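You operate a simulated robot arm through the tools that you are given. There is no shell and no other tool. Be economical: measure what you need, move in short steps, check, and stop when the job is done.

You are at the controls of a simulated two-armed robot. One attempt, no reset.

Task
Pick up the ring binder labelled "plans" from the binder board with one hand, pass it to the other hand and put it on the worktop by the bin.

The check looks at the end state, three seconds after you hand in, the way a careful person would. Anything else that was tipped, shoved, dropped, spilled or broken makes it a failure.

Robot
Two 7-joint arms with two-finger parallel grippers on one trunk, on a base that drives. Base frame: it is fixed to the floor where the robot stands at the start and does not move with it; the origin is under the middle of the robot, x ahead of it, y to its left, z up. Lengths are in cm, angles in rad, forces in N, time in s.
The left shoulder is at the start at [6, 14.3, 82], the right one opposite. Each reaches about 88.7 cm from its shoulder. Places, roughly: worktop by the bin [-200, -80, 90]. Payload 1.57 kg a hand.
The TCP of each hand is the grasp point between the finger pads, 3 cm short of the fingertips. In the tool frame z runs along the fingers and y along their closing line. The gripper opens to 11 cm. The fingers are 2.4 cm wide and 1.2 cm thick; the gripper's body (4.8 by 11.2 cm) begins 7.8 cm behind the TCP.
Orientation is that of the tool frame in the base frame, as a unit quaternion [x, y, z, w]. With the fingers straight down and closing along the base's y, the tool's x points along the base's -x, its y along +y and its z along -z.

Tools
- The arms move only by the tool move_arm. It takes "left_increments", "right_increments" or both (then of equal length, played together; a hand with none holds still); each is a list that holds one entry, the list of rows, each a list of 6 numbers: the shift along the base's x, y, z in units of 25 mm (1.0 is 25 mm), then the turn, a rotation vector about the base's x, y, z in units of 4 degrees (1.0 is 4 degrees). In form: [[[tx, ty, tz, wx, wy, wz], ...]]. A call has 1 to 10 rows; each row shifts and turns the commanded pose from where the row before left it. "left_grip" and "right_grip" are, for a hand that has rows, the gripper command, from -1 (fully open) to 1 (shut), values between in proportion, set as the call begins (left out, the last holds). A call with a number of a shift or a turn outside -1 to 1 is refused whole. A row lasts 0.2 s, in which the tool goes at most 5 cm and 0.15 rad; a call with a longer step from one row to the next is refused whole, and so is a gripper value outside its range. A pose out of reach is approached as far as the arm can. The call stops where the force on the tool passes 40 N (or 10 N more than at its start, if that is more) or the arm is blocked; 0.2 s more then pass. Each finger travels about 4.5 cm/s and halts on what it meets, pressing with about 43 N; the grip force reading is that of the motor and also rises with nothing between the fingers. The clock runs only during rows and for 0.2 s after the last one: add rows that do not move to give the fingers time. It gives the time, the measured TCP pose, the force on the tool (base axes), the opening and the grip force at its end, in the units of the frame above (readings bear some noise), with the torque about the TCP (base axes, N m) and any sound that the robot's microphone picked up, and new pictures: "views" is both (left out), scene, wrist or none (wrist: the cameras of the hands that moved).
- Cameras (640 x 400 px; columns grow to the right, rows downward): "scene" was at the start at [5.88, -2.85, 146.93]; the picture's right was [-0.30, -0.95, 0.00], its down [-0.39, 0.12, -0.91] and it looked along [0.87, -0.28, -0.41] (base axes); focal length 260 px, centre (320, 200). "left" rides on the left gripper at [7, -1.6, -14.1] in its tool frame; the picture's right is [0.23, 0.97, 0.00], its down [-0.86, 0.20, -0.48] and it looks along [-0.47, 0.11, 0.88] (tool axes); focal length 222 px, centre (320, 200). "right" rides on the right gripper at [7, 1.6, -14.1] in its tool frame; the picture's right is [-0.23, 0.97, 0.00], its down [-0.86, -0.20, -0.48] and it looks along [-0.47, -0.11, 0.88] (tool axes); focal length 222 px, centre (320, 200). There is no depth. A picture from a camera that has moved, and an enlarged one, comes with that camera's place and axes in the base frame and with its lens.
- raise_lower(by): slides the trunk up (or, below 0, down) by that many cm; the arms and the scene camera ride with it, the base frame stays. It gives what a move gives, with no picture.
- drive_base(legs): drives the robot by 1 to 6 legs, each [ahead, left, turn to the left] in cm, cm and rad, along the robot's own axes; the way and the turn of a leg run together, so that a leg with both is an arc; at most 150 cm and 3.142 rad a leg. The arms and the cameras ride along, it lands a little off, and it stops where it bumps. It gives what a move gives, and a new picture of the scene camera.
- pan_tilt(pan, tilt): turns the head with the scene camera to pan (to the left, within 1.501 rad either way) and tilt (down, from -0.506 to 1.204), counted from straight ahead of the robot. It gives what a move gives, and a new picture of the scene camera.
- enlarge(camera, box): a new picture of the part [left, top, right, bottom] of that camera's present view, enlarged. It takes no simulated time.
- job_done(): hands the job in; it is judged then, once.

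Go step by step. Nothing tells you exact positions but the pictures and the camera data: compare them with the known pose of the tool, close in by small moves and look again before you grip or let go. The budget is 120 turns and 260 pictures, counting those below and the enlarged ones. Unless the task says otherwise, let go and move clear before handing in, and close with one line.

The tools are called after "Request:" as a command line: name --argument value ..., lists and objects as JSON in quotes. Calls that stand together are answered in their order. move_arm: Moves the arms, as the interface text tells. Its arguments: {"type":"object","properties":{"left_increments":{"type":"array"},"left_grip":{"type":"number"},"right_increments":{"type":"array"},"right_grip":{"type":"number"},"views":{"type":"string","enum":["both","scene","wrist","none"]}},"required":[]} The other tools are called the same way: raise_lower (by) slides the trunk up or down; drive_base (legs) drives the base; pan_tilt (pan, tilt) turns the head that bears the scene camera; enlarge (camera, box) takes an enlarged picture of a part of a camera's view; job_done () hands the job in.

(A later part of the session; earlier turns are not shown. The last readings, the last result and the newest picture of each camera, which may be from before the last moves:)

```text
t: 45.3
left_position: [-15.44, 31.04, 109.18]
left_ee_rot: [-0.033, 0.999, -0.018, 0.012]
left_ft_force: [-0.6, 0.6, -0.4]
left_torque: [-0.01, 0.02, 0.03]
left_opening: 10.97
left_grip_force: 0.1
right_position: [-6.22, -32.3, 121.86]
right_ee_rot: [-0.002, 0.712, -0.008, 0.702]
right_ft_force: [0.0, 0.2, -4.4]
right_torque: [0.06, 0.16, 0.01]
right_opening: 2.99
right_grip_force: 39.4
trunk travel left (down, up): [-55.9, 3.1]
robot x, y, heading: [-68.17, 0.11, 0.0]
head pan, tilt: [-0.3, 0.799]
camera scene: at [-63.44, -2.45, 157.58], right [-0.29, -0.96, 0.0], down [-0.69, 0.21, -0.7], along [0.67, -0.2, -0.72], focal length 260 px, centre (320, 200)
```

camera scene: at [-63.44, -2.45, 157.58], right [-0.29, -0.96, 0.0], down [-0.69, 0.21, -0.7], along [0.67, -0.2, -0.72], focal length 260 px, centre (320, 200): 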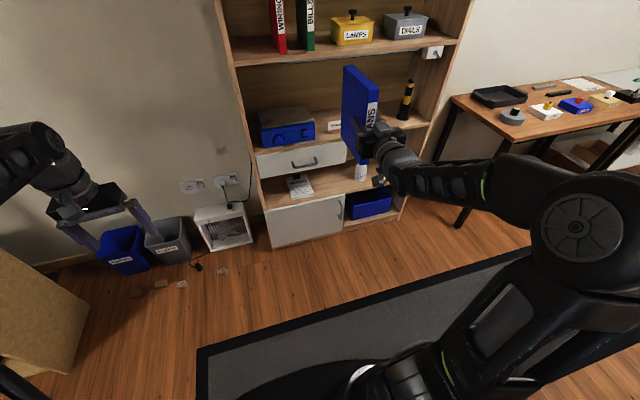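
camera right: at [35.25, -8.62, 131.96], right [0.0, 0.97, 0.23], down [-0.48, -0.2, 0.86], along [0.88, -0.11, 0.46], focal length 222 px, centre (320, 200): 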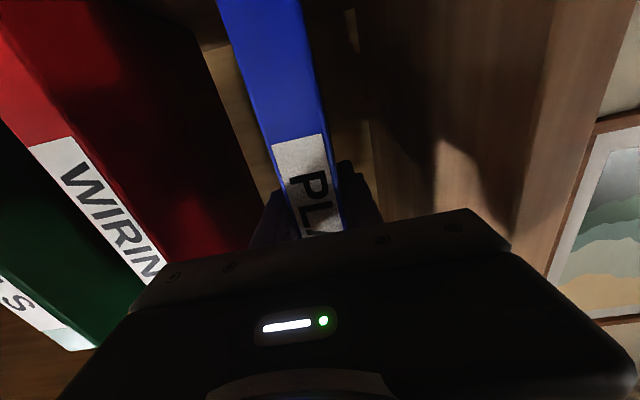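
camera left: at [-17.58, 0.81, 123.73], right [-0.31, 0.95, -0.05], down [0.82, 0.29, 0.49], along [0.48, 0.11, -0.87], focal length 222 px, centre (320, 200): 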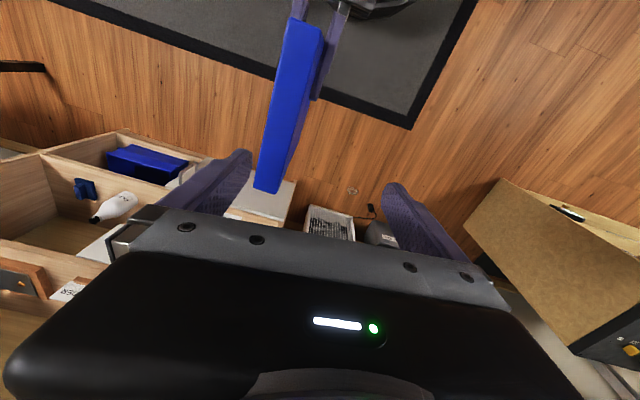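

Now the elbow is out on the right. Turning the hand inward (+40°) while coming back slightly.

Request:
move_arm --right_increments '[[[0, 0, -0.3, 0, 0, 1], [0, 0, -0.3, 0, 0, 1], [0, 0, -0.3, 0, 0, 1], [0, 0, -0.3, 0, 0, 1], [0, 0, -0.3, 0, 0, 1], [0, 0.1, -0.3, 0, 0, 1], [0, 0.1, -0.3, 0, 0, 1], [0, 0.1, -0.3, 0, 0, 1], [0, 0.1, -0.3, 0, 0, 1], [0, 0.1, -0.3, 0, 0, 1]]]' --views "none"

Request:
move_arm --right_increments '[[[0, 0.1, -0.3, 0, 0, 1], [0, 0.1, -0.3, 0, 0, 1], [0, 0.1, -0.3, 0, 0, 1], [0, 0.1, -0.3, 0, 0, 1], [0, 0.1, -0.3, 0, 0, 1], [0, 0.1, -0.3, 0, 0, 1], [0, 0.1, -0.3, 0, 0, 1], [0, 0.1, -0.3, 0, 0, 1], [0, 0, 0, 0, 0, 0]]]' --views "scene"

```text
t: 47.5
left_position: [-15.43, 31.04, 109.26]
left_ee_rot: [-0.034, 0.999, -0.018, 0.012]
left_ft_force: [0.0, 0.6, 0.6]
left_torque: [-0.03, 0.0, 0.01]
left_opening: 11.01
left_grip_force: 0.0
right_position: [-6.27, -31.0, 114.37]
right_ee_rot: [-0.245, 0.669, 0.233, 0.662]
right_ft_force: [-0.6, 0.0, -3.1]
right_torque: [-0.1, 0.1, 0.04]
right_opening: 3.0
right_grip_force: 39.6
trunk travel left (down, up): [-55.9, 3.1]
robot x, y, heading: [-67.97, -0.23, 0.004]
head pan, tilt: [-0.3, 0.799]
```

```text
t: 49.5
left_position: [-15.32, 31.25, 109.14]
left_ee_rot: [-0.035, 0.999, -0.018, 0.012]
left_ft_force: [0.3, 0.3, 0.0]
left_torque: [0.02, 0.01, 0.02]
left_opening: 10.98
left_grip_force: 0.1
right_position: [-6.17, -29.04, 108.24]
right_ee_rot: [-0.42, 0.575, 0.406, 0.573]
right_ft_force: [-0.7, -0.3, -3.7]
right_torque: [-0.17, 0.01, -0.02]
right_opening: 2.98
right_grip_force: 39.2
trunk travel left (down, up): [-55.9, 3.1]
robot x, y, heading: [-68.21, 0.05, 0.004]
head pan, tilt: [-0.3, 0.799]
camera scene: at [-63.45, -2.39, 157.59], right [-0.29, -0.96, 0.0], down [-0.69, 0.21, -0.7], along [0.67, -0.2, -0.72], focal length 260 px, centre (320, 200)
```

scene: 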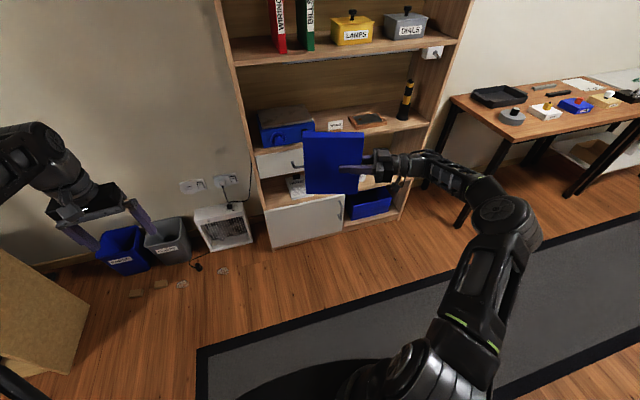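

The binder now points inward with the right elbow well outside. Bringing it to the middle, lower, and finishing the yaw to 90°.

Request:
move_arm --right_increments '[[[-0.55, 0.65, -0.7, 0, 0, 0.46], [-0.55, 0.65, -0.7, 0, 0, 0.46], [-0.55, 0.65, -0.7, 0, 0, 0.46], [-0.55, 0.65, -0.7, 0, 0, 0.46], [-0.55, 0.65, -0.7, 0, 0, 0.46], [-0.55, 0.65, -0.7, 0, 0, 0.46], [-0.55, 0.65, -0.7, 0, 0, 0.46], [-0.55, 0.65, -0.7, 0, 0, 0.46], [-0.55, 0.65, -0.7, 0, 0, 0.46], [-0.55, 0.65, -0.7, 0, 0, 0.46]]]' --views "none"

Request:
pan_tilt --pan 0.0 --tilt 0.8

```text
t: 51.7
left_position: [-15.49, 31.08, 109.17]
left_ee_rot: [-0.034, 0.999, -0.018, 0.011]
left_ft_force: [-0.9, -0.2, -0.1]
left_torque: [0.0, 0.04, 0.0]
left_opening: 10.97
left_grip_force: 0.1
right_position: [-20.12, -12.75, 90.9]
right_ee_rot: [0.506, -0.5, -0.493, -0.501]
right_ft_force: [-1.3, 0.1, -3.7]
right_torque: [-0.12, -0.02, 0.0]
right_opening: 2.97
right_grip_force: 38.9
trunk travel left (down, up): [-55.9, 3.1]
robot x, y, heading: [-68.24, 0.01, 0.005]
head pan, tilt: [-0.3, 0.799]
```

```text
t: 52.5
left_position: [-15.44, 31.09, 109.3]
left_ee_rot: [-0.034, 0.999, -0.018, 0.012]
left_ft_force: [0.7, -0.2, 0.3]
left_torque: [0.03, -0.02, -0.01]
left_opening: 10.99
left_grip_force: 0.0
right_position: [-20.07, -12.75, 90.88]
right_ee_rot: [0.506, -0.5, -0.493, -0.501]
right_ft_force: [-0.3, 0.2, -2.9]
right_torque: [-0.13, -0.01, 0.0]
right_opening: 2.98
right_grip_force: 40.1
trunk travel left (down, up): [-55.9, 3.1]
robot x, y, heading: [-68.58, 0.12, 0.001]
head pan, tilt: [0.0, 0.799]
camera scene: at [-63.09, -0.05, 157.58], right [0.0, -1.0, 0.0], down [-0.72, 0.0, -0.7], along [0.7, 0.0, -0.72], focal length 260 px, centre (320, 200)
```

scene: 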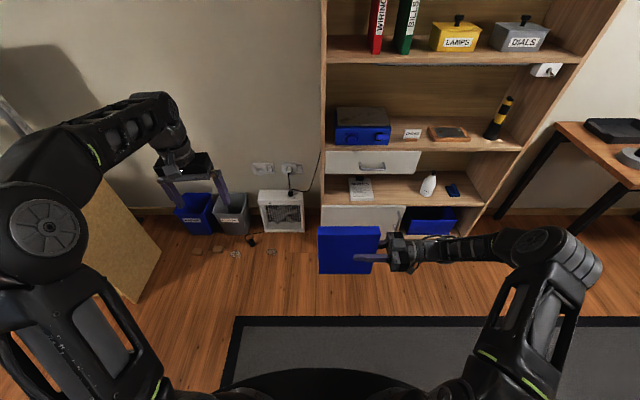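

Good: the binder spans y −16…0.5, plane x ≈ −20, top z ≈ 101. Now I turn the left hand −90° so it closes along x, moving partly inward.

Request:
move_arm --left_increments '[[[0, 0, 0, 0.5, 0.34, -1], [0, 0, 0, 0, 0, -1], [0, 0, 0, 0, 0, -1], [0, 0, 0, 0, 0, -1], [0, 0, 0, 0, 0, -1], [0, 0, 0, 0, 0, -1], [0, 0, 0, 0, 0, -1], [0, 0, 0, 0, 0, -1], [0, 0, 0, 0, 0, -1], [0, 0, 0, 0, 0, -1]]]' --views "none"

Request:
move_arm --left_increments '[[[-0.15, -0.5, 0, 0, 0, -1], [-0.15, -0.5, 0, 0, 0, -1], [-0.15, -0.5, 0, 0, 0, -1], [-0.15, -0.5, 0, 0, 0, -1], [-0.15, -0.5, 0, 0, 0, -1], [-0.15, -0.5, 0, 0, 0, -1], [-0.15, -0.5, 0, 0, 0, -1], [-0.15, -0.5, 0, 0, 0, -1], [-0.15, -0.5, 0, 0, 0, -1], [-0.15, -0.5, 0, 0, 0, -1]]]' --views "both"

```text
t: 54.7
left_position: [-15.51, 31.13, 109.33]
left_ee_rot: [0.31, 0.951, 0.001, 0.001]
left_ft_force: [0.0, -0.3, 1.4]
left_torque: [-0.03, -0.01, 0.03]
left_opening: 10.98
left_grip_force: 0.0
right_position: [-20.05, -12.69, 90.88]
right_ee_rot: [0.506, -0.501, -0.492, -0.501]
right_ft_force: [-0.1, 0.2, -4.5]
right_torque: [-0.14, -0.02, 0.0]
right_opening: 2.97
right_grip_force: 39.2
trunk travel left (down, up): [-55.9, 3.1]
robot x, y, heading: [-68.36, 0.11, 0.004]
head pan, tilt: [0.0, 0.799]
```

```text
t: 56.9
left_position: [-19.44, 18.62, 109.28]
left_ee_rot: [0.616, 0.787, 0.0, -0.001]
left_ft_force: [0.1, 0.5, 0.1]
left_torque: [-0.04, -0.03, 0.02]
left_opening: 10.99
left_grip_force: 0.1
right_position: [-20.1, -12.7, 90.93]
right_ee_rot: [0.507, -0.5, -0.493, -0.5]
right_ft_force: [-0.9, -0.1, -3.4]
right_torque: [-0.18, -0.01, -0.02]
right_opening: 2.98
right_grip_force: 39.1
trunk travel left (down, up): [-55.9, 3.1]
robot x, y, heading: [-68.38, 0.03, 0.0]
head pan, tilt: [0.0, 0.799]
camera scene: at [-63.1, -0.07, 157.58], right [0.0, -1.0, 0.0], down [-0.72, 0.0, -0.7], along [0.7, 0.0, -0.72], focal length 260 px, centre (320, 200)
camera left: at [-22.75, 24.8, 123.53], right [0.89, 0.45, 0.0], down [0.4, -0.78, 0.48], along [0.22, -0.43, -0.88], focal length 222 px, centre (320, 200)
```

scene: 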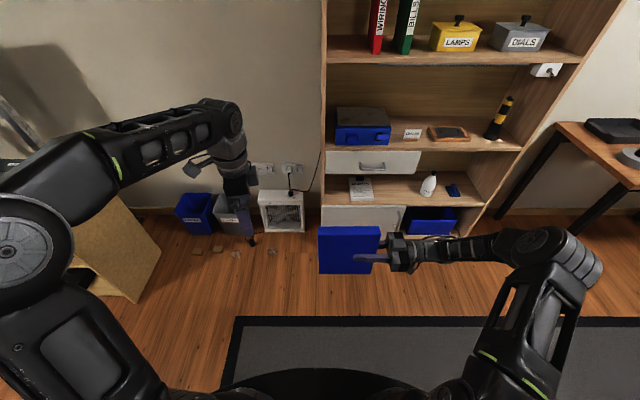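
left: 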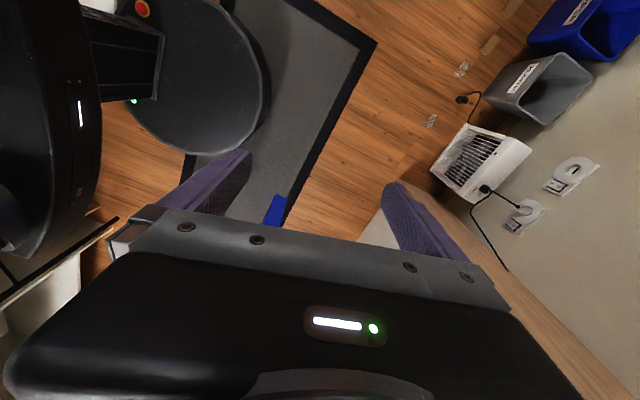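

Finishing the turn and sliding over the binder at z ≈ 109 (tips ≈ 106, binder top 101).

Request:
move_arm --left_increments '[[[0, 0, 0, 0, 0, -1], [0, 0, 0, 0, 0, -1], [-0.1, -0.6, 0, 0, 0, -1], [-0.1, -1, 0, 0, 0, -0.5], [-0.06, -1, 0, 0, 0, 0], [0, -1, 0, 0, 0, 0], [0, -1, 0, 0, 0, 0], [0, -1, 0, 0, 0, 0], [0, 0, 0, 0, 0, 0]]]' --views "both"

```text
t: 58.9
left_position: [-19.82, 4.51, 109.1]
left_ee_rot: [0.708, 0.707, 0.0, 0.0]
left_ft_force: [0.6, -0.3, 1.0]
left_torque: [0.02, -0.03, 0.0]
left_opening: 11.02
left_grip_force: 0.0
right_position: [-19.99, -12.73, 90.97]
right_ee_rot: [0.506, -0.5, -0.494, -0.5]
right_ft_force: [-0.5, 0.4, -2.5]
right_torque: [-0.14, -0.03, -0.01]
right_opening: 3.01
right_grip_force: 39.6
trunk travel left (down, up): [-55.9, 3.1]
robot x, y, heading: [-68.28, -0.15, 0.003]
head pan, tilt: [0.0, 0.799]
camera scene: at [-63.11, -0.02, 157.59], right [0.0, -1.0, 0.0], down [-0.72, 0.0, -0.7], along [0.7, 0.0, -0.72], focal length 260 px, centre (320, 200)
camera left: at [-21.5, 11.39, 123.46], right [0.97, 0.23, 0.0], down [0.2, -0.85, 0.48], along [0.11, -0.47, -0.88], focal length 222 px, centre (320, 200)
```

scene: 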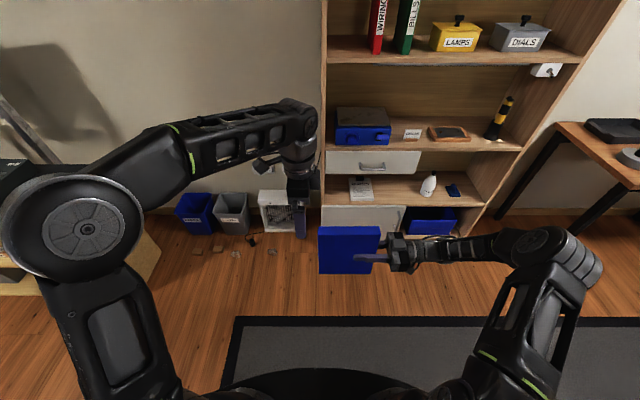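
left: 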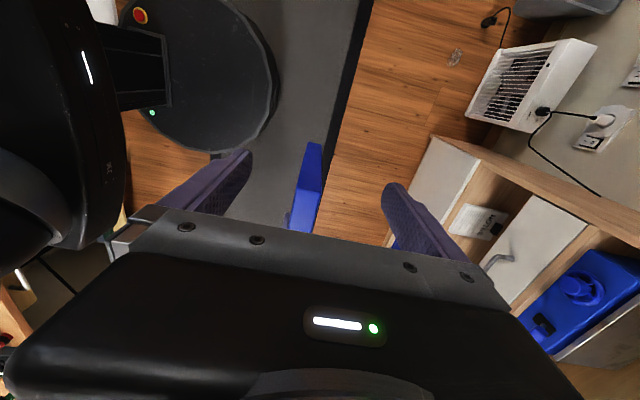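

Geometry agrees (binder back edge y ≈ 0.5, centre x ≈ −20). Sliding in to y ≈ −5.8, then descending.

Request:
move_arm --left_increments '[[[0, -0.8, 0, 0, 0, 0], [0, -0.8, 0, 0, 0, 0], [0, -0.8, 0, 0, 0, 0], [0, -0.8, 0, 0, 0, 0], [-0.05, -0.7, 0, 0, 0, 0], [0, -0.2, 0, 0, 0, 0], [0, 0, 0, 0, 0, 0]]]' --views "both"

```text
t: 60.5
left_position: [-20.17, -5.7, 109.34]
left_ee_rot: [0.708, 0.706, 0.0, -0.001]
left_ft_force: [0.1, -0.5, 0.0]
left_torque: [0.0, 0.0, -0.01]
left_opening: 10.98
left_grip_force: 0.0
right_position: [-20.06, -12.74, 90.89]
right_ee_rot: [0.506, -0.5, -0.493, -0.501]
right_ft_force: [1.0, -0.5, -3.0]
right_torque: [-0.15, -0.05, 0.0]
right_opening: 2.98
right_grip_force: 39.2
trunk travel left (down, up): [-55.9, 3.1]
robot x, y, heading: [-68.48, -0.01, 0.004]
head pan, tilt: [0.0, 0.799]
camera scene: at [-63.09, -0.06, 157.58], right [0.0, -1.0, 0.0], down [-0.72, 0.0, -0.7], along [0.7, 0.0, -0.72], focal length 260 px, centre (320, 200)
camera left: at [-21.78, 1.14, 123.66], right [0.97, 0.23, 0.0], down [0.2, -0.86, 0.48], along [0.11, -0.47, -0.88], focal length 222 px, centre (320, 200)
```

scene: 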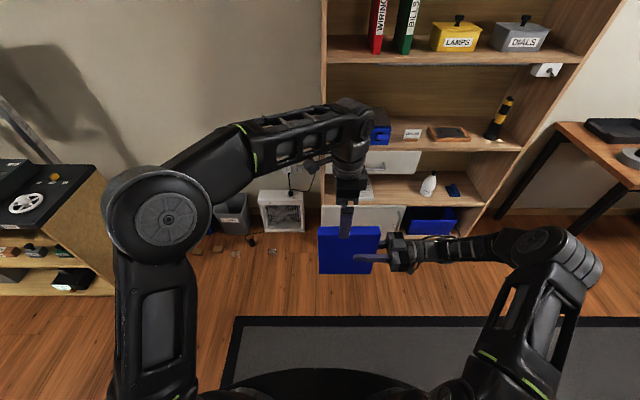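
left: 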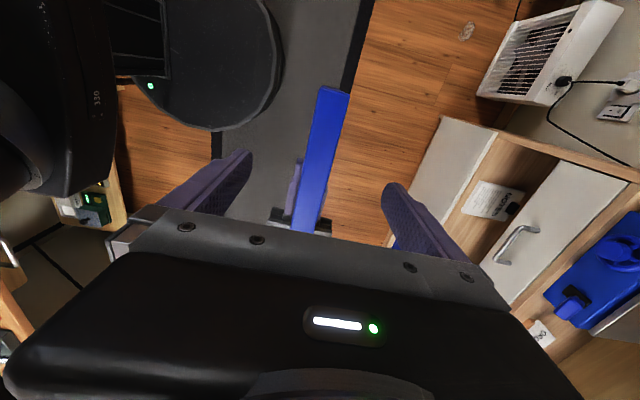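

The fingers straddle the top edge. Descending about 12 cm to TCP z ≈ 97.

Request:
move_arm --left_increments '[[[0, 0, -0.7, 0, 0, 0], [0, 0, -0.7, 0, 0, 0], [0, 0, -0.7, 0, 0, 0], [0, 0, -0.7, 0, 0, 0], [0, 0, -0.7, 0, 0, 0], [0, 0, -0.7, 0, 0, 0], [0, 0, -0.65, 0, 0, 0], [0, 0, 0, 0, 0, 0]]]' --views "both"

```text
t: 62.3
left_position: [-20.14, -5.8, 97.23]
left_ee_rot: [0.708, 0.706, 0.001, 0.0]
left_ft_force: [0.6, 0.9, 0.2]
left_torque: [-0.01, -0.04, 0.01]
left_opening: 10.99
left_grip_force: 0.1
right_position: [-20.03, -12.61, 90.98]
right_ee_rot: [0.506, -0.501, -0.492, -0.501]
right_ft_force: [0.2, -0.7, -4.1]
right_torque: [-0.16, -0.01, 0.01]
right_opening: 2.96
right_grip_force: 39.1
trunk travel left (down, up): [-55.9, 3.1]
robot x, y, heading: [-68.4, -0.03, 0.007]
head pan, tilt: [0.0, 0.799]
camera scene: at [-63.1, -0.05, 157.58], right [0.0, -1.0, 0.0], down [-0.72, 0.0, -0.7], along [0.7, 0.0, -0.72], focal length 260 px, centre (320, 200)
camera left: at [-21.76, 1.09, 111.45], right [0.97, 0.23, 0.0], down [0.2, -0.85, 0.48], along [0.11, -0.47, -0.88], focal length 222 px, centre (320, 200)
```

scene: 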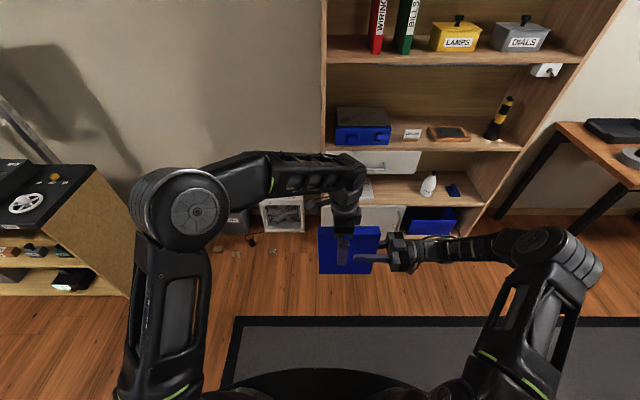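
left: 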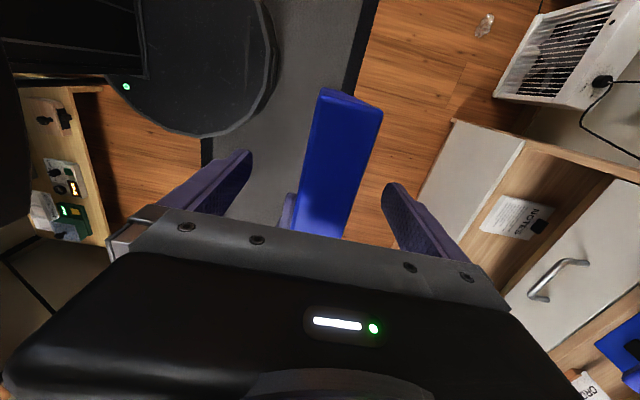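

Closing the left gripper on the binder.

Request:
move_arm --left_increments '[[[0, 0, 0, 0, 0, 0], [0, 0, 0, 0, 0, 0], [0, 0, 0, 0, 0, 0], [0, 0, 0, 0, 0, 0], [0, 0, 0, 0, 0, 0], [0, 0, 0, 0, 0, 0], [0, 0, 0, 0, 0, 0]]]' --left_grip 1 --views "none"

```text
t: 63.9
left_position: [-20.07, -5.66, 97.3]
left_ee_rot: [0.707, 0.707, 0.0, -0.001]
left_ft_force: [-1.4, 0.1, -0.3]
left_torque: [0.22, -1.36, -0.03]
left_opening: 3.02
left_grip_force: 35.6
right_position: [-19.99, -12.67, 91.05]
right_ee_rot: [0.506, -0.501, -0.493, -0.501]
right_ft_force: [0.9, 0.7, -2.3]
right_torque: [-0.23, 1.43, -0.02]
right_opening: 2.99
right_grip_force: 39.2
trunk travel left (down, up): [-55.9, 3.1]
robot x, y, heading: [-68.28, 0.36, -0.003]
head pan, tilt: [0.0, 0.799]
```

The left hand holds at 3.02 cm. Releasing the right.

Request:
move_arm --right_increments '[[[0, 0, 0, 0, 0, 0], [0, 0, 0, 0, 0, 0], [0, 0, 0, 0, 0, 0], [0, 0, 0, 0, 0, 0], [0, 0, 0, 0, 0, 0], [0, 0, 0, 0, 0, 0]]]' --right_grip -0.3 --views "scene"

```text
t: 65.3
left_position: [-20.03, -5.73, 97.21]
left_ee_rot: [0.707, 0.707, -0.001, -0.001]
left_ft_force: [-0.5, 0.7, 0.6]
left_torque: [0.05, 0.01, 0.0]
left_opening: 2.98
left_grip_force: 38.6
right_position: [-19.99, -12.67, 90.97]
right_ee_rot: [0.506, -0.5, -0.493, -0.5]
right_ft_force: [-1.1, 0.4, -0.5]
right_torque: [-0.03, 0.0, 0.01]
right_opening: 7.14
right_grip_force: 0.0
trunk travel left (down, up): [-55.9, 3.1]
robot x, y, heading: [-68.17, 0.06, 0.001]
head pan, tilt: [0.0, 0.799]
camera scene: at [-63.09, -0.05, 157.58], right [0.0, -1.0, 0.0], down [-0.72, 0.0, -0.7], along [0.7, 0.0, -0.72], focal length 260 px, centre (320, 200)
```

scene: 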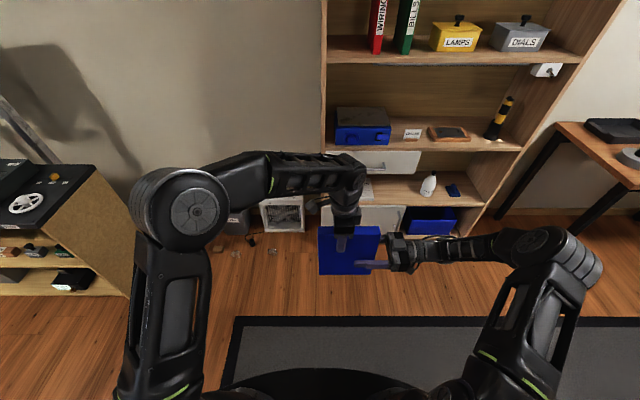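

The binder stays in the left hand. Withdrawing the right hand straight out along −y.

Request:
move_arm --right_increments '[[[0, -0.7, 0, 0, 0, 0], [0, -0.8, 0, 0, 0, 0], [0, -0.8, 0, 0, 0, 0], [0, -0.8, 0, 0, 0, 0], [0, -0.8, 0, 0, 0, 0], [0, -0.8, 0, 0, 0, 0], [0, -0.8, 0, 0, 0, 0], [0, -0.8, 0, 0, 0, 0]]]' --views "scene"

```text
t: 67.1
left_position: [-20.11, -5.65, 97.21]
left_ee_rot: [0.707, 0.707, 0.0, 0.0]
left_ft_force: [-0.2, 0.5, 0.0]
left_torque: [0.07, 0.01, 0.0]
left_opening: 3.0
left_grip_force: 38.8
right_position: [-21.92, -22.25, 91.78]
right_ee_rot: [0.505, -0.502, -0.49, -0.502]
right_ft_force: [-0.5, -0.1, -0.4]
right_torque: [0.02, 0.02, 0.0]
right_opening: 7.14
right_grip_force: 0.0
right hand out of reach, approached as far as the arm can: row 5, 6, 7, 8
trunk travel left (down, up): [-55.9, 3.1]
robot x, y, heading: [-68.21, -0.23, -0.001]
head pan, tilt: [0.0, 0.799]
camera scene: at [-63.12, -0.07, 157.58], right [0.0, -1.0, 0.0], down [-0.72, 0.0, -0.7], along [0.7, 0.0, -0.72], focal length 260 px, centre (320, 200)
```

scene: 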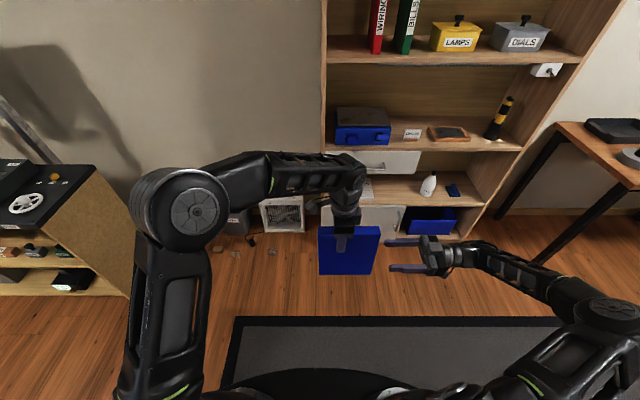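

The handover is done. Before turning around, I'll look left and right to check the space.

Request:
move_arm --right_increments '[[[0.3, 0, 0, 0, 0, -1], [0.3, 0, 0, 0, 0, -1], [0.3, 0, 0, 0, 0, -1], [0.3, 0, 0, 0, 0, -1], [0.3, 0, 0, 0, 0, -1], [0.3, 0, 0, 0, 0, -1], [0.3, 0, 0, 0, 0, -1], [0.3, 0, 0, 0, 0, -1], [0, 0, 0, 0, 0, -1], [0, 0, 0, 0, 0, -1]]]' --views "none"

Request:
pan_tilt --pan -1.5 --tilt 0.4

Request:
pan_tilt --pan 1.5 --tilt 0.4

```text
t: 69.3
left_position: [-20.0, -5.65, 97.16]
left_ee_rot: [0.707, 0.707, 0.0, -0.001]
left_ft_force: [0.2, 0.3, 1.0]
left_torque: [0.07, 0.01, -0.01]
left_opening: 2.96
left_grip_force: 39.0
right_position: [-15.77, -22.38, 91.75]
right_ee_rot: [-0.305, 0.643, 0.291, 0.639]
right_ft_force: [-0.3, -0.6, 0.7]
right_torque: [-0.01, -0.01, 0.03]
right_opening: 7.19
right_grip_force: 0.0
trunk travel left (down, up): [-55.9, 3.1]
robot x, y, heading: [-68.11, 0.04, 0.001]
head pan, tilt: [0.0, 0.799]
```

```text
t: 70.9
left_position: [-20.08, -5.73, 97.29]
left_ee_rot: [0.708, 0.707, -0.001, -0.001]
left_ft_force: [-0.1, 0.2, 0.3]
left_torque: [0.09, -0.01, 0.02]
left_opening: 2.99
left_grip_force: 39.1
right_position: [-15.83, -22.38, 91.72]
right_ee_rot: [-0.305, 0.643, 0.292, 0.639]
right_ft_force: [-0.3, 0.1, 0.2]
right_torque: [0.0, 0.01, 0.01]
right_opening: 7.15
right_grip_force: 0.1
trunk travel left (down, up): [-55.9, 3.1]
robot x, y, heading: [-68.49, 0.02, 0.005]
head pan, tilt: [-1.499, 0.4]
camera scene: at [-70.47, -9.31, 161.09], right [-1.0, -0.07, 0.0], down [-0.03, 0.39, -0.92], along [0.07, -0.92, -0.39], focal length 260 px, centre (320, 200)
```

scene: 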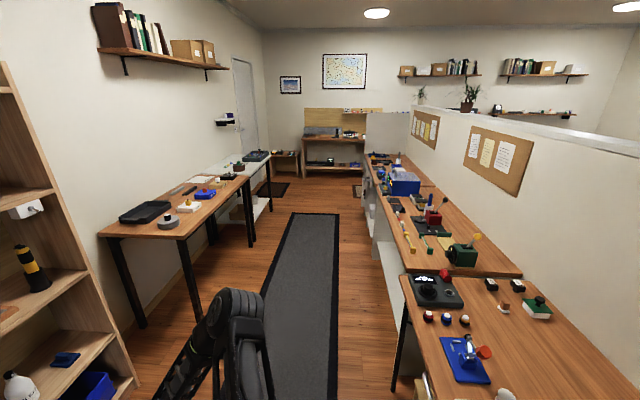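

```text
t: 73.5
left_position: [-20.21, -5.7, 97.21]
left_ee_rot: [0.708, 0.706, 0.0, 0.0]
left_ft_force: [-0.9, 0.3, -0.6]
left_torque: [0.06, -0.03, 0.01]
left_opening: 2.99
left_grip_force: 39.5
right_position: [-15.86, -22.39, 91.74]
right_ee_rot: [-0.305, 0.643, 0.292, 0.639]
right_ft_force: [1.1, -0.2, 1.2]
right_torque: [-0.02, 0.01, 0.0]
right_opening: 7.14
right_grip_force: 0.0
trunk travel left (down, up): [-55.9, 3.1]
robot x, y, heading: [-68.15, -0.23, 0.003]
head pan, tilt: [1.499, 0.4]
camera scene: at [-70.51, 9.17, 161.1], right [1.0, -0.07, 0.0], down [-0.03, -0.39, -0.92], along [0.06, 0.92, -0.39], focal length 260 px, centre (320, 200)
```

scene: 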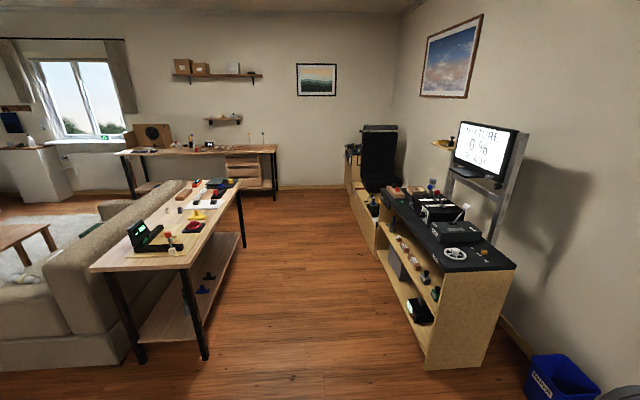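

The bench with its front at x ≈ −97 lies on the right-rear, and a partition stands near x ≈ −150; the target is probably beyond it. I'll move forward a little, turn left 90°, and look toward −x.

Request:
drive_base --legs '[[12, 0, 0], [0, 0, 1.57]]'

Request:
pan_tilt --pan 1.2 --tilt 0.4

```text
t: 78.6
left_position: [-50.93, 48.21, 97.33]
left_ee_rot: [-0.008, 1.0, -0.001, 0.0]
left_ft_force: [-0.2, -0.5, -3.3]
left_torque: [-0.02, 0.07, 0.03]
left_opening: 2.97
left_grip_force: 39.6
right_position: [-34.32, 52.79, 91.71]
right_ee_rot: [0.672, -0.234, -0.661, -0.24]
right_ft_force: [-0.1, 0.0, 0.0]
right_torque: [0.02, -0.02, 0.01]
right_opening: 7.16
right_grip_force: 0.2
trunk travel left (down, up): [-55.9, 3.1]
robot x, y, heading: [-55.9, -0.29, 1.584]
head pan, tilt: [1.499, 0.4]
camera scene: at [-65.1, -2.47, 161.1], right [0.05, 1.0, 0.0], down [0.39, -0.02, -0.92], along [-0.92, 0.05, -0.39], focal length 260 px, centre (320, 200)
```

scene: 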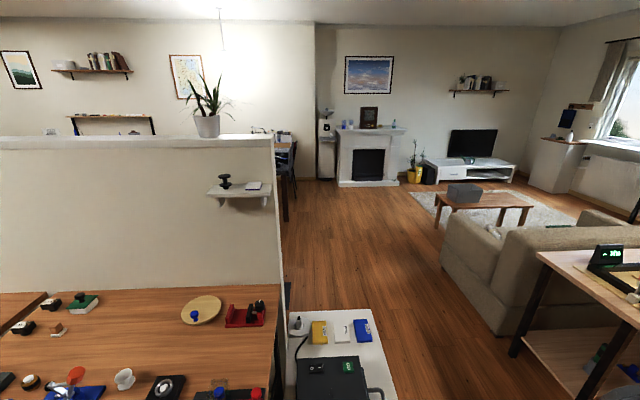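

```text
t: 79.4
left_position: [-50.99, 48.29, 97.19]
left_ee_rot: [-0.007, 1.0, -0.001, 0.0]
left_ft_force: [-0.2, 0.2, -3.8]
left_torque: [0.02, 0.08, 0.02]
left_opening: 2.97
left_grip_force: 39.0
right_position: [-34.46, 52.76, 91.69]
right_ee_rot: [0.672, -0.234, -0.66, -0.24]
right_ft_force: [0.5, -0.6, 0.6]
right_torque: [-0.02, -0.01, 0.03]
right_opening: 7.17
right_grip_force: 0.1
trunk travel left (down, up): [-55.9, 3.1]
robot x, y, heading: [-55.81, -0.0, 1.592]
head pan, tilt: [1.201, 0.4]
camera scene: at [-64.54, 0.22, 161.1], right [0.34, 0.94, 0.0], down [0.37, -0.13, -0.92], along [-0.86, 0.32, -0.39], focal length 260 px, centre (320, 200)
```

scene: 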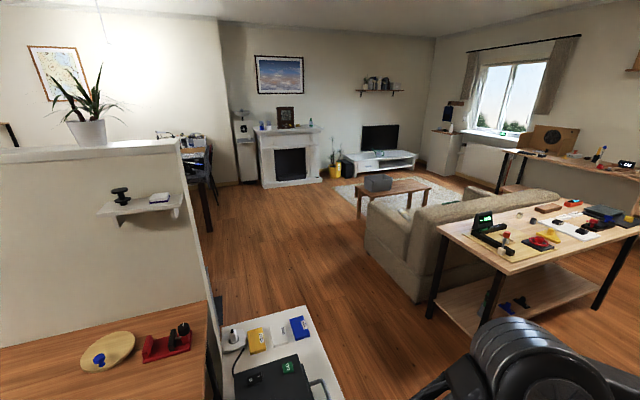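

The passage to the area behind the partition lies at y ≈ 30–100. I'll turn the right hand back to forward to narrow the robot, and look down at my own arms.

Request:
move_arm --right_increments '[[[0, 0, 0, 0, 0, -1], [0, 0, 0, 0, 0, -1], [0, 0, 0, 0, 0, -1], [0, 0, 0, 0, 0, -1], [0, 0, 0, 0, 0, -1], [0, 0, 0, 0, 0, -1], [0, 0, 0, 0, 0, -1], [0, 0, 0, 0, 0, -1], [0, 0, 0, 0, 0, -1], [0, 0, 0, 0, 0, -1]]]' --right_grip 1 --views "none"

Request:
pan_tilt --pan 0 --tilt 0.9

```text
t: 81.6
left_position: [-50.92, 48.32, 97.24]
left_ee_rot: [-0.007, 1.0, -0.002, 0.0]
left_ft_force: [-0.3, -0.3, -4.0]
left_torque: [0.0, 0.13, 0.03]
left_opening: 2.98
left_grip_force: 39.2
right_position: [-34.41, 52.74, 91.68]
right_ee_rot: [0.551, -0.45, -0.538, -0.452]
right_ft_force: [0.1, 0.4, -0.2]
right_torque: [-0.02, 0.03, 0.0]
right_opening: 0.0
right_grip_force: 21.5
trunk travel left (down, up): [-55.9, 3.1]
robot x, y, heading: [-55.75, 0.51, 1.59]
head pan, tilt: [1.201, 0.4]
```

```text
t: 83.0
left_position: [-51.04, 48.24, 97.37]
left_ee_rot: [-0.007, 1.0, -0.001, 0.0]
left_ft_force: [-0.7, -0.2, -3.0]
left_torque: [0.0, 0.06, 0.01]
left_opening: 2.98
left_grip_force: 39.0
right_position: [-34.42, 52.71, 91.65]
right_ee_rot: [0.551, -0.45, -0.538, -0.452]
right_ft_force: [-0.2, -0.4, 0.1]
right_torque: [0.03, -0.03, -0.01]
right_opening: 0.03
right_grip_force: 20.9
trunk travel left (down, up): [-55.9, 3.1]
robot x, y, heading: [-56.28, -0.01, 1.592]
head pan, tilt: [0.0, 0.901]
camera scene: at [-55.98, 4.58, 156.8], right [1.0, 0.02, 0.0], down [0.01, -0.78, -0.62], along [-0.01, 0.62, -0.78], focal length 260 px, centre (320, 200)
```

scene: 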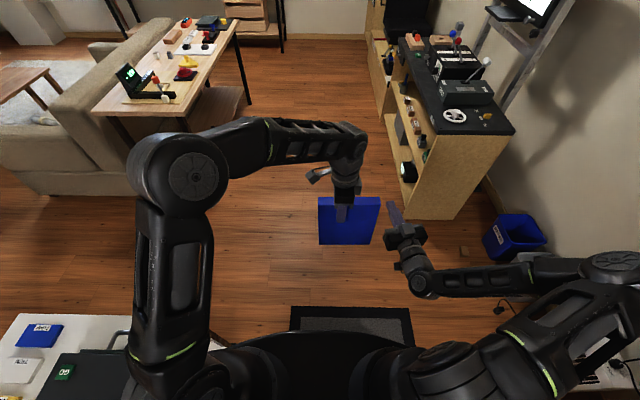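

The right elbow sticks out widely, so I'll straighten the right arm forward to bring the elbow in line.

Request:
move_arm --right_increments '[[[-0.2, 1, 0.3, 0, 0, -0.5], [-0.2, 1, 0.3, 0, 0, -0.5], [-0.2, 1, 0.3, 0, 0, -0.5], [-0.2, 1, 0.3, 0, 0, 0], [0, 1, 0.3, 0, 0, 0], [0, 1, 0.3, 0, 0, 0], [0, 1, 0.3, 0, 0, 0], [0, 1, 0.3, 0, 0, 0], [0, 1, 0.3, 0, 0, 0], [0, 0.6, 0.3, 0, 0, 0]]]' --views "scene"

```text
t: 85.2
left_position: [-51.01, 48.32, 97.32]
left_ee_rot: [-0.007, 1.0, 0.0, 0.0]
left_ft_force: [-1.2, 0.3, -4.3]
left_torque: [0.0, 0.06, -0.02]
left_opening: 2.97
left_grip_force: 39.8
right_position: [-36.37, 77.06, 99.19]
right_ee_rot: [0.528, -0.478, -0.514, -0.478]
right_ft_force: [-0.4, -0.2, 0.8]
right_torque: [-0.01, 0.01, 0.01]
right_opening: 0.0
right_grip_force: 21.4
trunk travel left (down, up): [-55.9, 3.1]
robot x, y, heading: [-56.09, -0.04, 1.591]
head pan, tilt: [0.0, 0.901]
camera scene: at [-55.99, 4.59, 156.79], right [1.0, 0.02, 0.0], down [0.01, -0.78, -0.62], along [-0.01, 0.62, -0.78], focal length 260 px, centre (320, 200)
```

scene: 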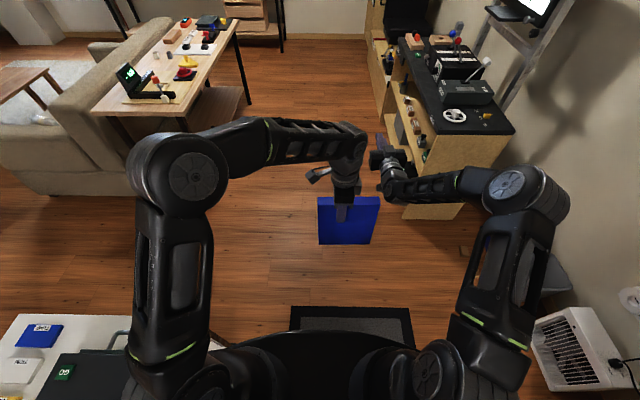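

Good, now symmetric and narrower. I'll raise the right hand a bit for clearance, drive forward 38 cm, and turn left to face −x.

Request:
move_arm --right_increments '[[[0, 0, 1, 0, 0, 0], [0, 0, 1, 0, 0, 0], [0, 0, 1, 0, 0, 0], [0, 0, 1, 0, 0, 0], [0, 0, 1, 0, 0, 0], [0, 0, 1, 0, 0, 0]]]' --views "none"

Request:
drive_base --legs '[[38, 0, 0], [0, 0, 1.57]]'

Request:
pan_tilt --pan 0.3 --tilt 0.6

```text
t: 86.6
left_position: [-51.04, 48.25, 97.23]
left_ee_rot: [-0.006, 1.0, 0.0, 0.0]
left_ft_force: [-0.6, 0.5, -3.8]
left_torque: [-0.02, 0.07, 0.01]
left_opening: 2.95
left_grip_force: 39.5
right_position: [-36.38, 77.03, 114.13]
right_ee_rot: [0.528, -0.478, -0.514, -0.478]
right_ft_force: [-0.6, 1.1, -0.1]
right_torque: [-0.01, -0.02, -0.04]
right_opening: 0.01
right_grip_force: 21.3
trunk travel left (down, up): [-55.9, 3.1]
robot x, y, heading: [-56.13, 0.27, 1.587]
head pan, tilt: [0.0, 0.901]
```

```text
t: 92.8
left_position: [-105.11, 42.66, 97.2]
left_ee_rot: [0.716, -0.698, 0.001, 0.0]
left_ft_force: [0.5, 0.5, -3.8]
left_torque: [-0.05, 0.01, 0.03]
left_opening: 2.98
left_grip_force: 39.2
right_position: [-133.75, 56.85, 114.13]
right_ee_rot: [0.71, 0.037, -0.703, 0.029]
right_ft_force: [0.1, -1.3, -0.4]
right_torque: [-0.01, 0.02, -0.01]
right_opening: 0.01
right_grip_force: 20.8
trunk travel left (down, up): [-55.9, 3.1]
robot x, y, heading: [-56.94, 38.42, -3.113]
head pan, tilt: [0.0, 0.901]
camera scene: at [-61.26, 37.93, 156.79], right [-0.03, 1.0, 0.0], down [0.78, 0.02, -0.62], along [-0.62, -0.02, -0.78], focal length 260 px, centre (320, 200)
```

scene: 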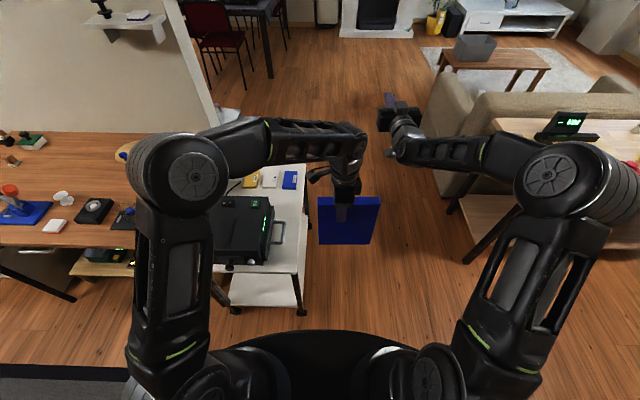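

```text
t: 93.6
left_position: [-105.07, 42.55, 97.26]
left_ee_rot: [0.716, -0.698, 0.001, -0.001]
left_ft_force: [-0.1, 0.2, -3.7]
left_torque: [-0.03, -0.02, 0.01]
left_opening: 2.97
left_grip_force: 39.1
right_position: [-134.01, 56.9, 114.12]
right_ee_rot: [0.711, 0.038, -0.702, 0.028]
right_ft_force: [-0.2, -0.2, 0.6]
right_torque: [-0.02, 0.03, -0.03]
right_opening: 0.0
right_grip_force: 20.9
trunk travel left (down, up): [-55.9, 3.1]
robot x, y, heading: [-56.87, 38.06, -3.119]
head pan, tilt: [0.3, 0.6]
camera scene: at [-62.08, 35.31, 159.26], right [-0.32, 0.95, 0.0], down [0.54, 0.18, -0.82], along [-0.78, -0.27, -0.57], focal length 260 px, centre (320, 200)
```

scene: 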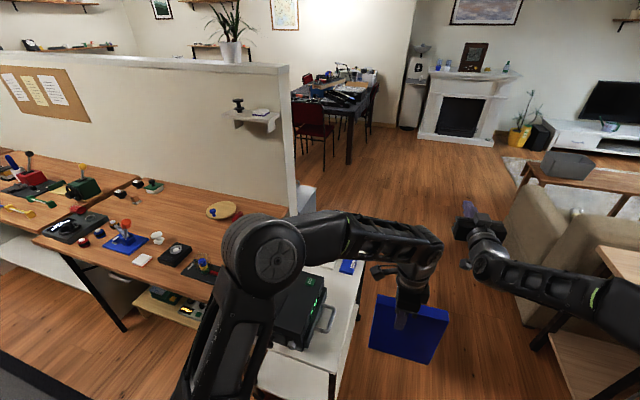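

The way is clear along y ≈ 64. I'll strafe right 26 cm, straighten, and drive ahead, then look left behind the partition.

Request:
drive_base --legs '[[0, -26, -0.026], [75, 0, 0]]'

Request:
pan_tilt --pan 0.7 --tilt 0.5

```text
t: 99.1
left_position: [-179.85, 70.48, 97.27]
left_ee_rot: [-0.703, 0.711, 0.0, 0.0]
left_ft_force: [-0.7, -0.4, -2.8]
left_torque: [-0.08, 0.01, -0.03]
left_opening: 2.96
left_grip_force: 39.7
right_position: [-208.12, 85.83, 114.24]
right_ee_rot: [0.712, 0.025, -0.702, 0.015]
right_ft_force: [0.0, -0.2, 0.1]
right_torque: [0.0, 0.02, -0.01]
right_opening: 0.0
right_grip_force: 21.1
trunk travel left (down, up): [-55.9, 3.1]
robot x, y, heading: [-131.88, 64.3, 3.133]
head pan, tilt: [0.3, 0.6]
camera scene: at [-137.19, 61.63, 159.27], right [-0.29, 0.96, 0.0], down [0.54, 0.16, -0.82], along [-0.79, -0.24, -0.57], focal length 260 px, centre (320, 200)
```

scene: 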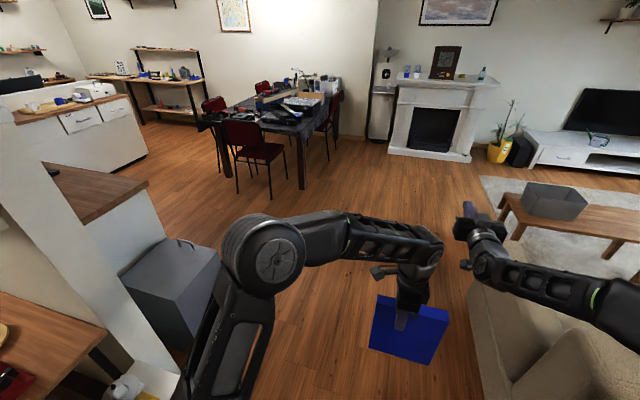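

```text
t: 100.0
left_position: [-179.87, 70.52, 97.24]
left_ee_rot: [-0.703, 0.711, -0.001, 0.001]
left_ft_force: [-0.7, -0.2, -3.0]
left_torque: [-0.06, 0.03, 0.0]
left_opening: 2.98
left_grip_force: 39.1
right_position: [-208.14, 85.89, 114.23]
right_ee_rot: [0.711, 0.025, -0.702, 0.015]
right_ft_force: [0.0, -0.2, -0.4]
right_torque: [-0.03, 0.02, 0.03]
right_opening: 0.0
right_grip_force: 21.5
trunk travel left (down, up): [-55.9, 3.1]
robot x, y, heading: [-131.65, 64.45, 3.129]
head pan, tilt: [0.7, 0.499]
camera scene: at [-135.69, 58.37, 160.18], right [-0.64, 0.77, 0.0], down [0.37, 0.3, -0.88], along [-0.68, -0.56, -0.48], focal length 260 px, centre (320, 200)
```

scene: 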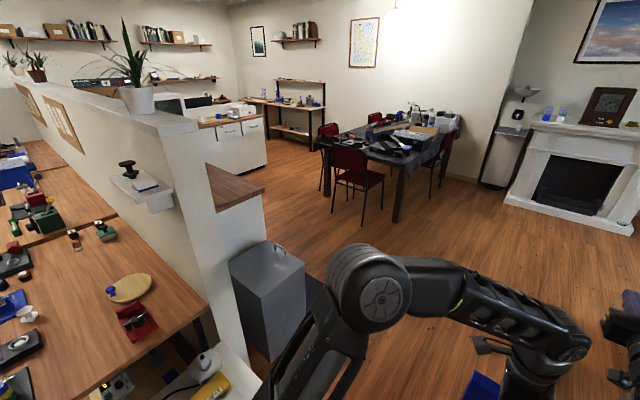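

I see the worktop behind the partition: its end edge at y ≈ −58, front edge x ≈ −225, with the grey bin at its end. I'll reach it from the −x side: drive ahead to x ≈ −280, then turn left to face −y and look.

Request:
drive_base --legs '[[148, 0, 0.01], [0, 0, 1.57]]'

Request:
pan_tilt --pan 0.6 --tilt 0.5

```text
t: 111.2
left_position: [-284.77, 16.9, 97.25]
left_ee_rot: [1.0, 0.0, 0.0, 0.0]
left_ft_force: [-0.1, -0.2, -3.1]
left_torque: [-0.01, -0.05, -0.02]
left_opening: 2.98
left_grip_force: 39.3
right_position: [-299.6, -11.57, 114.14]
right_ee_rot: [0.481, 0.525, -0.482, 0.511]
right_ft_force: [-0.2, -0.3, 1.2]
right_torque: [-0.03, 0.02, 0.03]
right_opening: 0.02
right_grip_force: 21.4
trunk travel left (down, up): [-55.9, 3.1]
robot x, y, heading: [-279.08, 65.12, -1.566]
head pan, tilt: [0.7, 0.499]
camera scene: at [-273.21, 61.18, 160.18], right [-0.76, -0.65, 0.0], down [-0.31, 0.36, -0.88], along [0.57, -0.67, -0.48], focal length 260 px, centre (320, 200)
```

scene: 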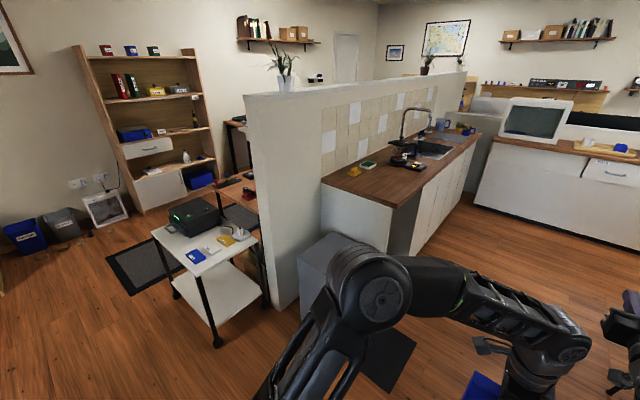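

```text
t: 111.8
left_position: [-284.75, 16.98, 97.19]
left_ee_rot: [1.0, 0.001, 0.0, -0.001]
left_ft_force: [0.0, 0.4, -4.4]
left_torque: [0.02, -0.11, -0.01]
left_opening: 2.96
left_grip_force: 39.2
right_position: [-299.6, -11.52, 114.07]
right_ee_rot: [0.481, 0.525, -0.482, 0.512]
right_ft_force: [-0.4, -0.1, -0.6]
right_torque: [0.0, 0.01, 0.01]
right_opening: 0.0
right_grip_force: 21.6
trunk travel left (down, up): [-55.9, 3.1]
robot x, y, heading: [-279.27, 65.31, -1.561]
head pan, tilt: [0.6, 0.499]
camera scene: at [-273.94, 60.63, 160.18], right [-0.82, -0.57, 0.0], down [-0.27, 0.39, -0.88], along [0.5, -0.72, -0.48], focal length 260 px, centre (320, 200)
```

scene: 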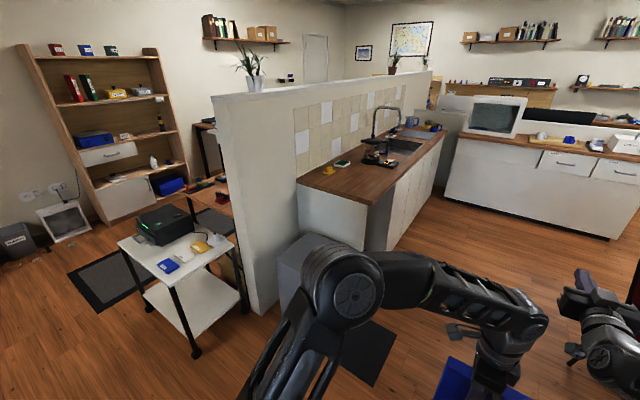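

The kitchen counter is the worktop; the bin stands at its near end. I'll zoom in to see the free area and items on it.

Request:
enlarge --camera "scene" --box '[270, 90, 460, 250]'

```text
2.50 times, centred on (365, 170) of scene
camera zoom: at [-273.94, 60.63, 160.18], right [-0.82, -0.57, 0.0], down [-0.27, 0.39, -0.88], along [0.5, -0.72, -0.48], focal length 649 px, centre (208, 275)
```

zoom: 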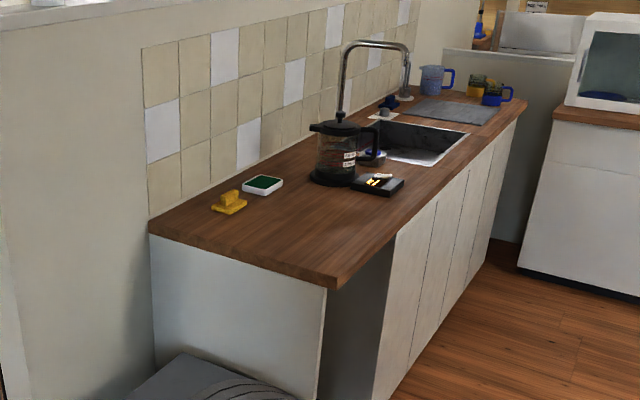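

Free spot: around x −207, y −78 (yellow item at x −183, coffee pot at y −118). Before approaching, I pull the right hand back so it won't sweep over the counter, and lift the binder a bit.

Request:
move_arm --right_increments '[[[0, 1, 0, 0, 0, 0], [0, 1, 0, 0, 0, 0], [0, 1, 0, 0, 0, 0], [0, 1, 0, 0, 0, 0], [0, 1, 0, 0, 0, 0], [0, 1, 0, 0, 0, 0], [0, 1, 0, 0, 0, 0], [0, 1, 0, 0, 0, 0], [0, 1, 0, 0, 0, 0], [0, 1, 0, 0, 0, 0]]]' --left_increments '[[[0, 0, 0.5, 0, 0, 0], [0, 0, 0.5, 0, 0, 0], [0, 0, 0.5, 0, 0, 0], [0, 0, 0.5, 0, 0, 0], [0, 0, 0.5, 0, 0, 0], [0, 0, 0.5, 0, 0, 0], [0, 0, 0.5, 0, 0, 0], [0, 0, 0.5, 0, 0, 0], [0, 0, 0.5, 0, 0, 0], [0, 0, 0.5, 0, 0, 0]]]' --views "none"

Request:
raise_lower --by 3

Request:
pan_tilt --pan 0.0 --tilt 0.7

```text
t: 114.0
left_position: [-284.6, 17.27, 109.67]
left_ee_rot: [1.0, 0.0, 0.001, -0.001]
left_ft_force: [0.2, 8.3, -15.4]
left_torque: [-0.32, -1.28, -0.78]
left_opening: 2.96
left_grip_force: 39.6
right_position: [-299.93, 9.76, 114.8]
right_ee_rot: [0.482, 0.523, -0.484, 0.511]
right_ft_force: [-0.8, -7.7, 11.9]
right_torque: [0.86, -0.55, -0.29]
right_opening: 0.0
right_grip_force: 21.4
right hand out of reach, approached as far as the arm can: row 9, 10
trunk travel left (down, up): [-55.9, 3.1]
robot x, y, heading: [-279.38, 65.01, -1.569]
head pan, tilt: [0.6, 0.499]
```

```text
t: 114.8
left_position: [-284.69, 16.97, 112.59]
left_ee_rot: [1.0, 0.001, 0.001, -0.001]
left_ft_force: [3.2, 6.4, -15.1]
left_torque: [-0.29, -1.17, -0.72]
left_opening: 2.98
left_grip_force: 39.2
right_position: [-299.89, 9.65, 117.64]
right_ee_rot: [0.481, 0.524, -0.482, 0.511]
right_ft_force: [-2.4, -7.0, 11.4]
right_torque: [0.85, -0.49, -0.07]
right_opening: 0.03
right_grip_force: 21.6
trunk travel left (down, up): [-58.9, 0.1]
robot x, y, heading: [-278.9, 64.56, -1.566]
head pan, tilt: [0.6, 0.499]
```

```text
t: 115.8
left_position: [-284.67, 16.93, 112.65]
left_ee_rot: [1.0, 0.002, 0.001, -0.002]
left_ft_force: [4.9, 3.9, -14.3]
left_torque: [-0.25, -1.13, -0.42]
left_opening: 2.99
left_grip_force: 39.1
right_position: [-299.88, 9.91, 117.75]
right_ee_rot: [0.481, 0.524, -0.482, 0.511]
right_ft_force: [-4.0, -2.6, 11.6]
right_torque: [0.92, -0.5, 0.23]
right_opening: 0.0
right_grip_force: 20.7
trunk travel left (down, up): [-58.9, 0.1]
robot x, y, heading: [-279.29, 64.63, -1.566]
head pan, tilt: [0.0, 0.7]
camera scene: at [-279.07, 59.62, 161.41], right [-1.0, -0.01, 0.0], down [0.0, 0.64, -0.76], along [0.01, -0.76, -0.64], focal length 260 px, centre (320, 200)
```

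scene: 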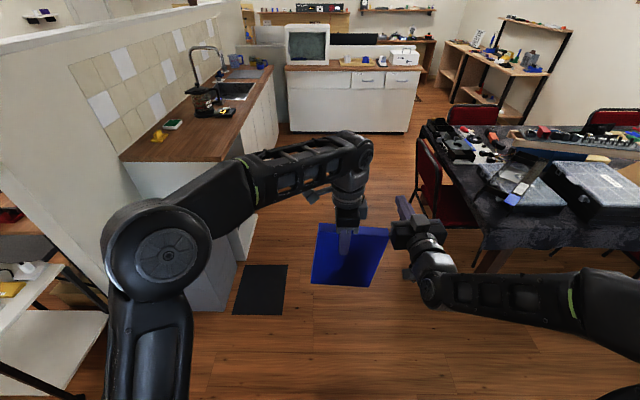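

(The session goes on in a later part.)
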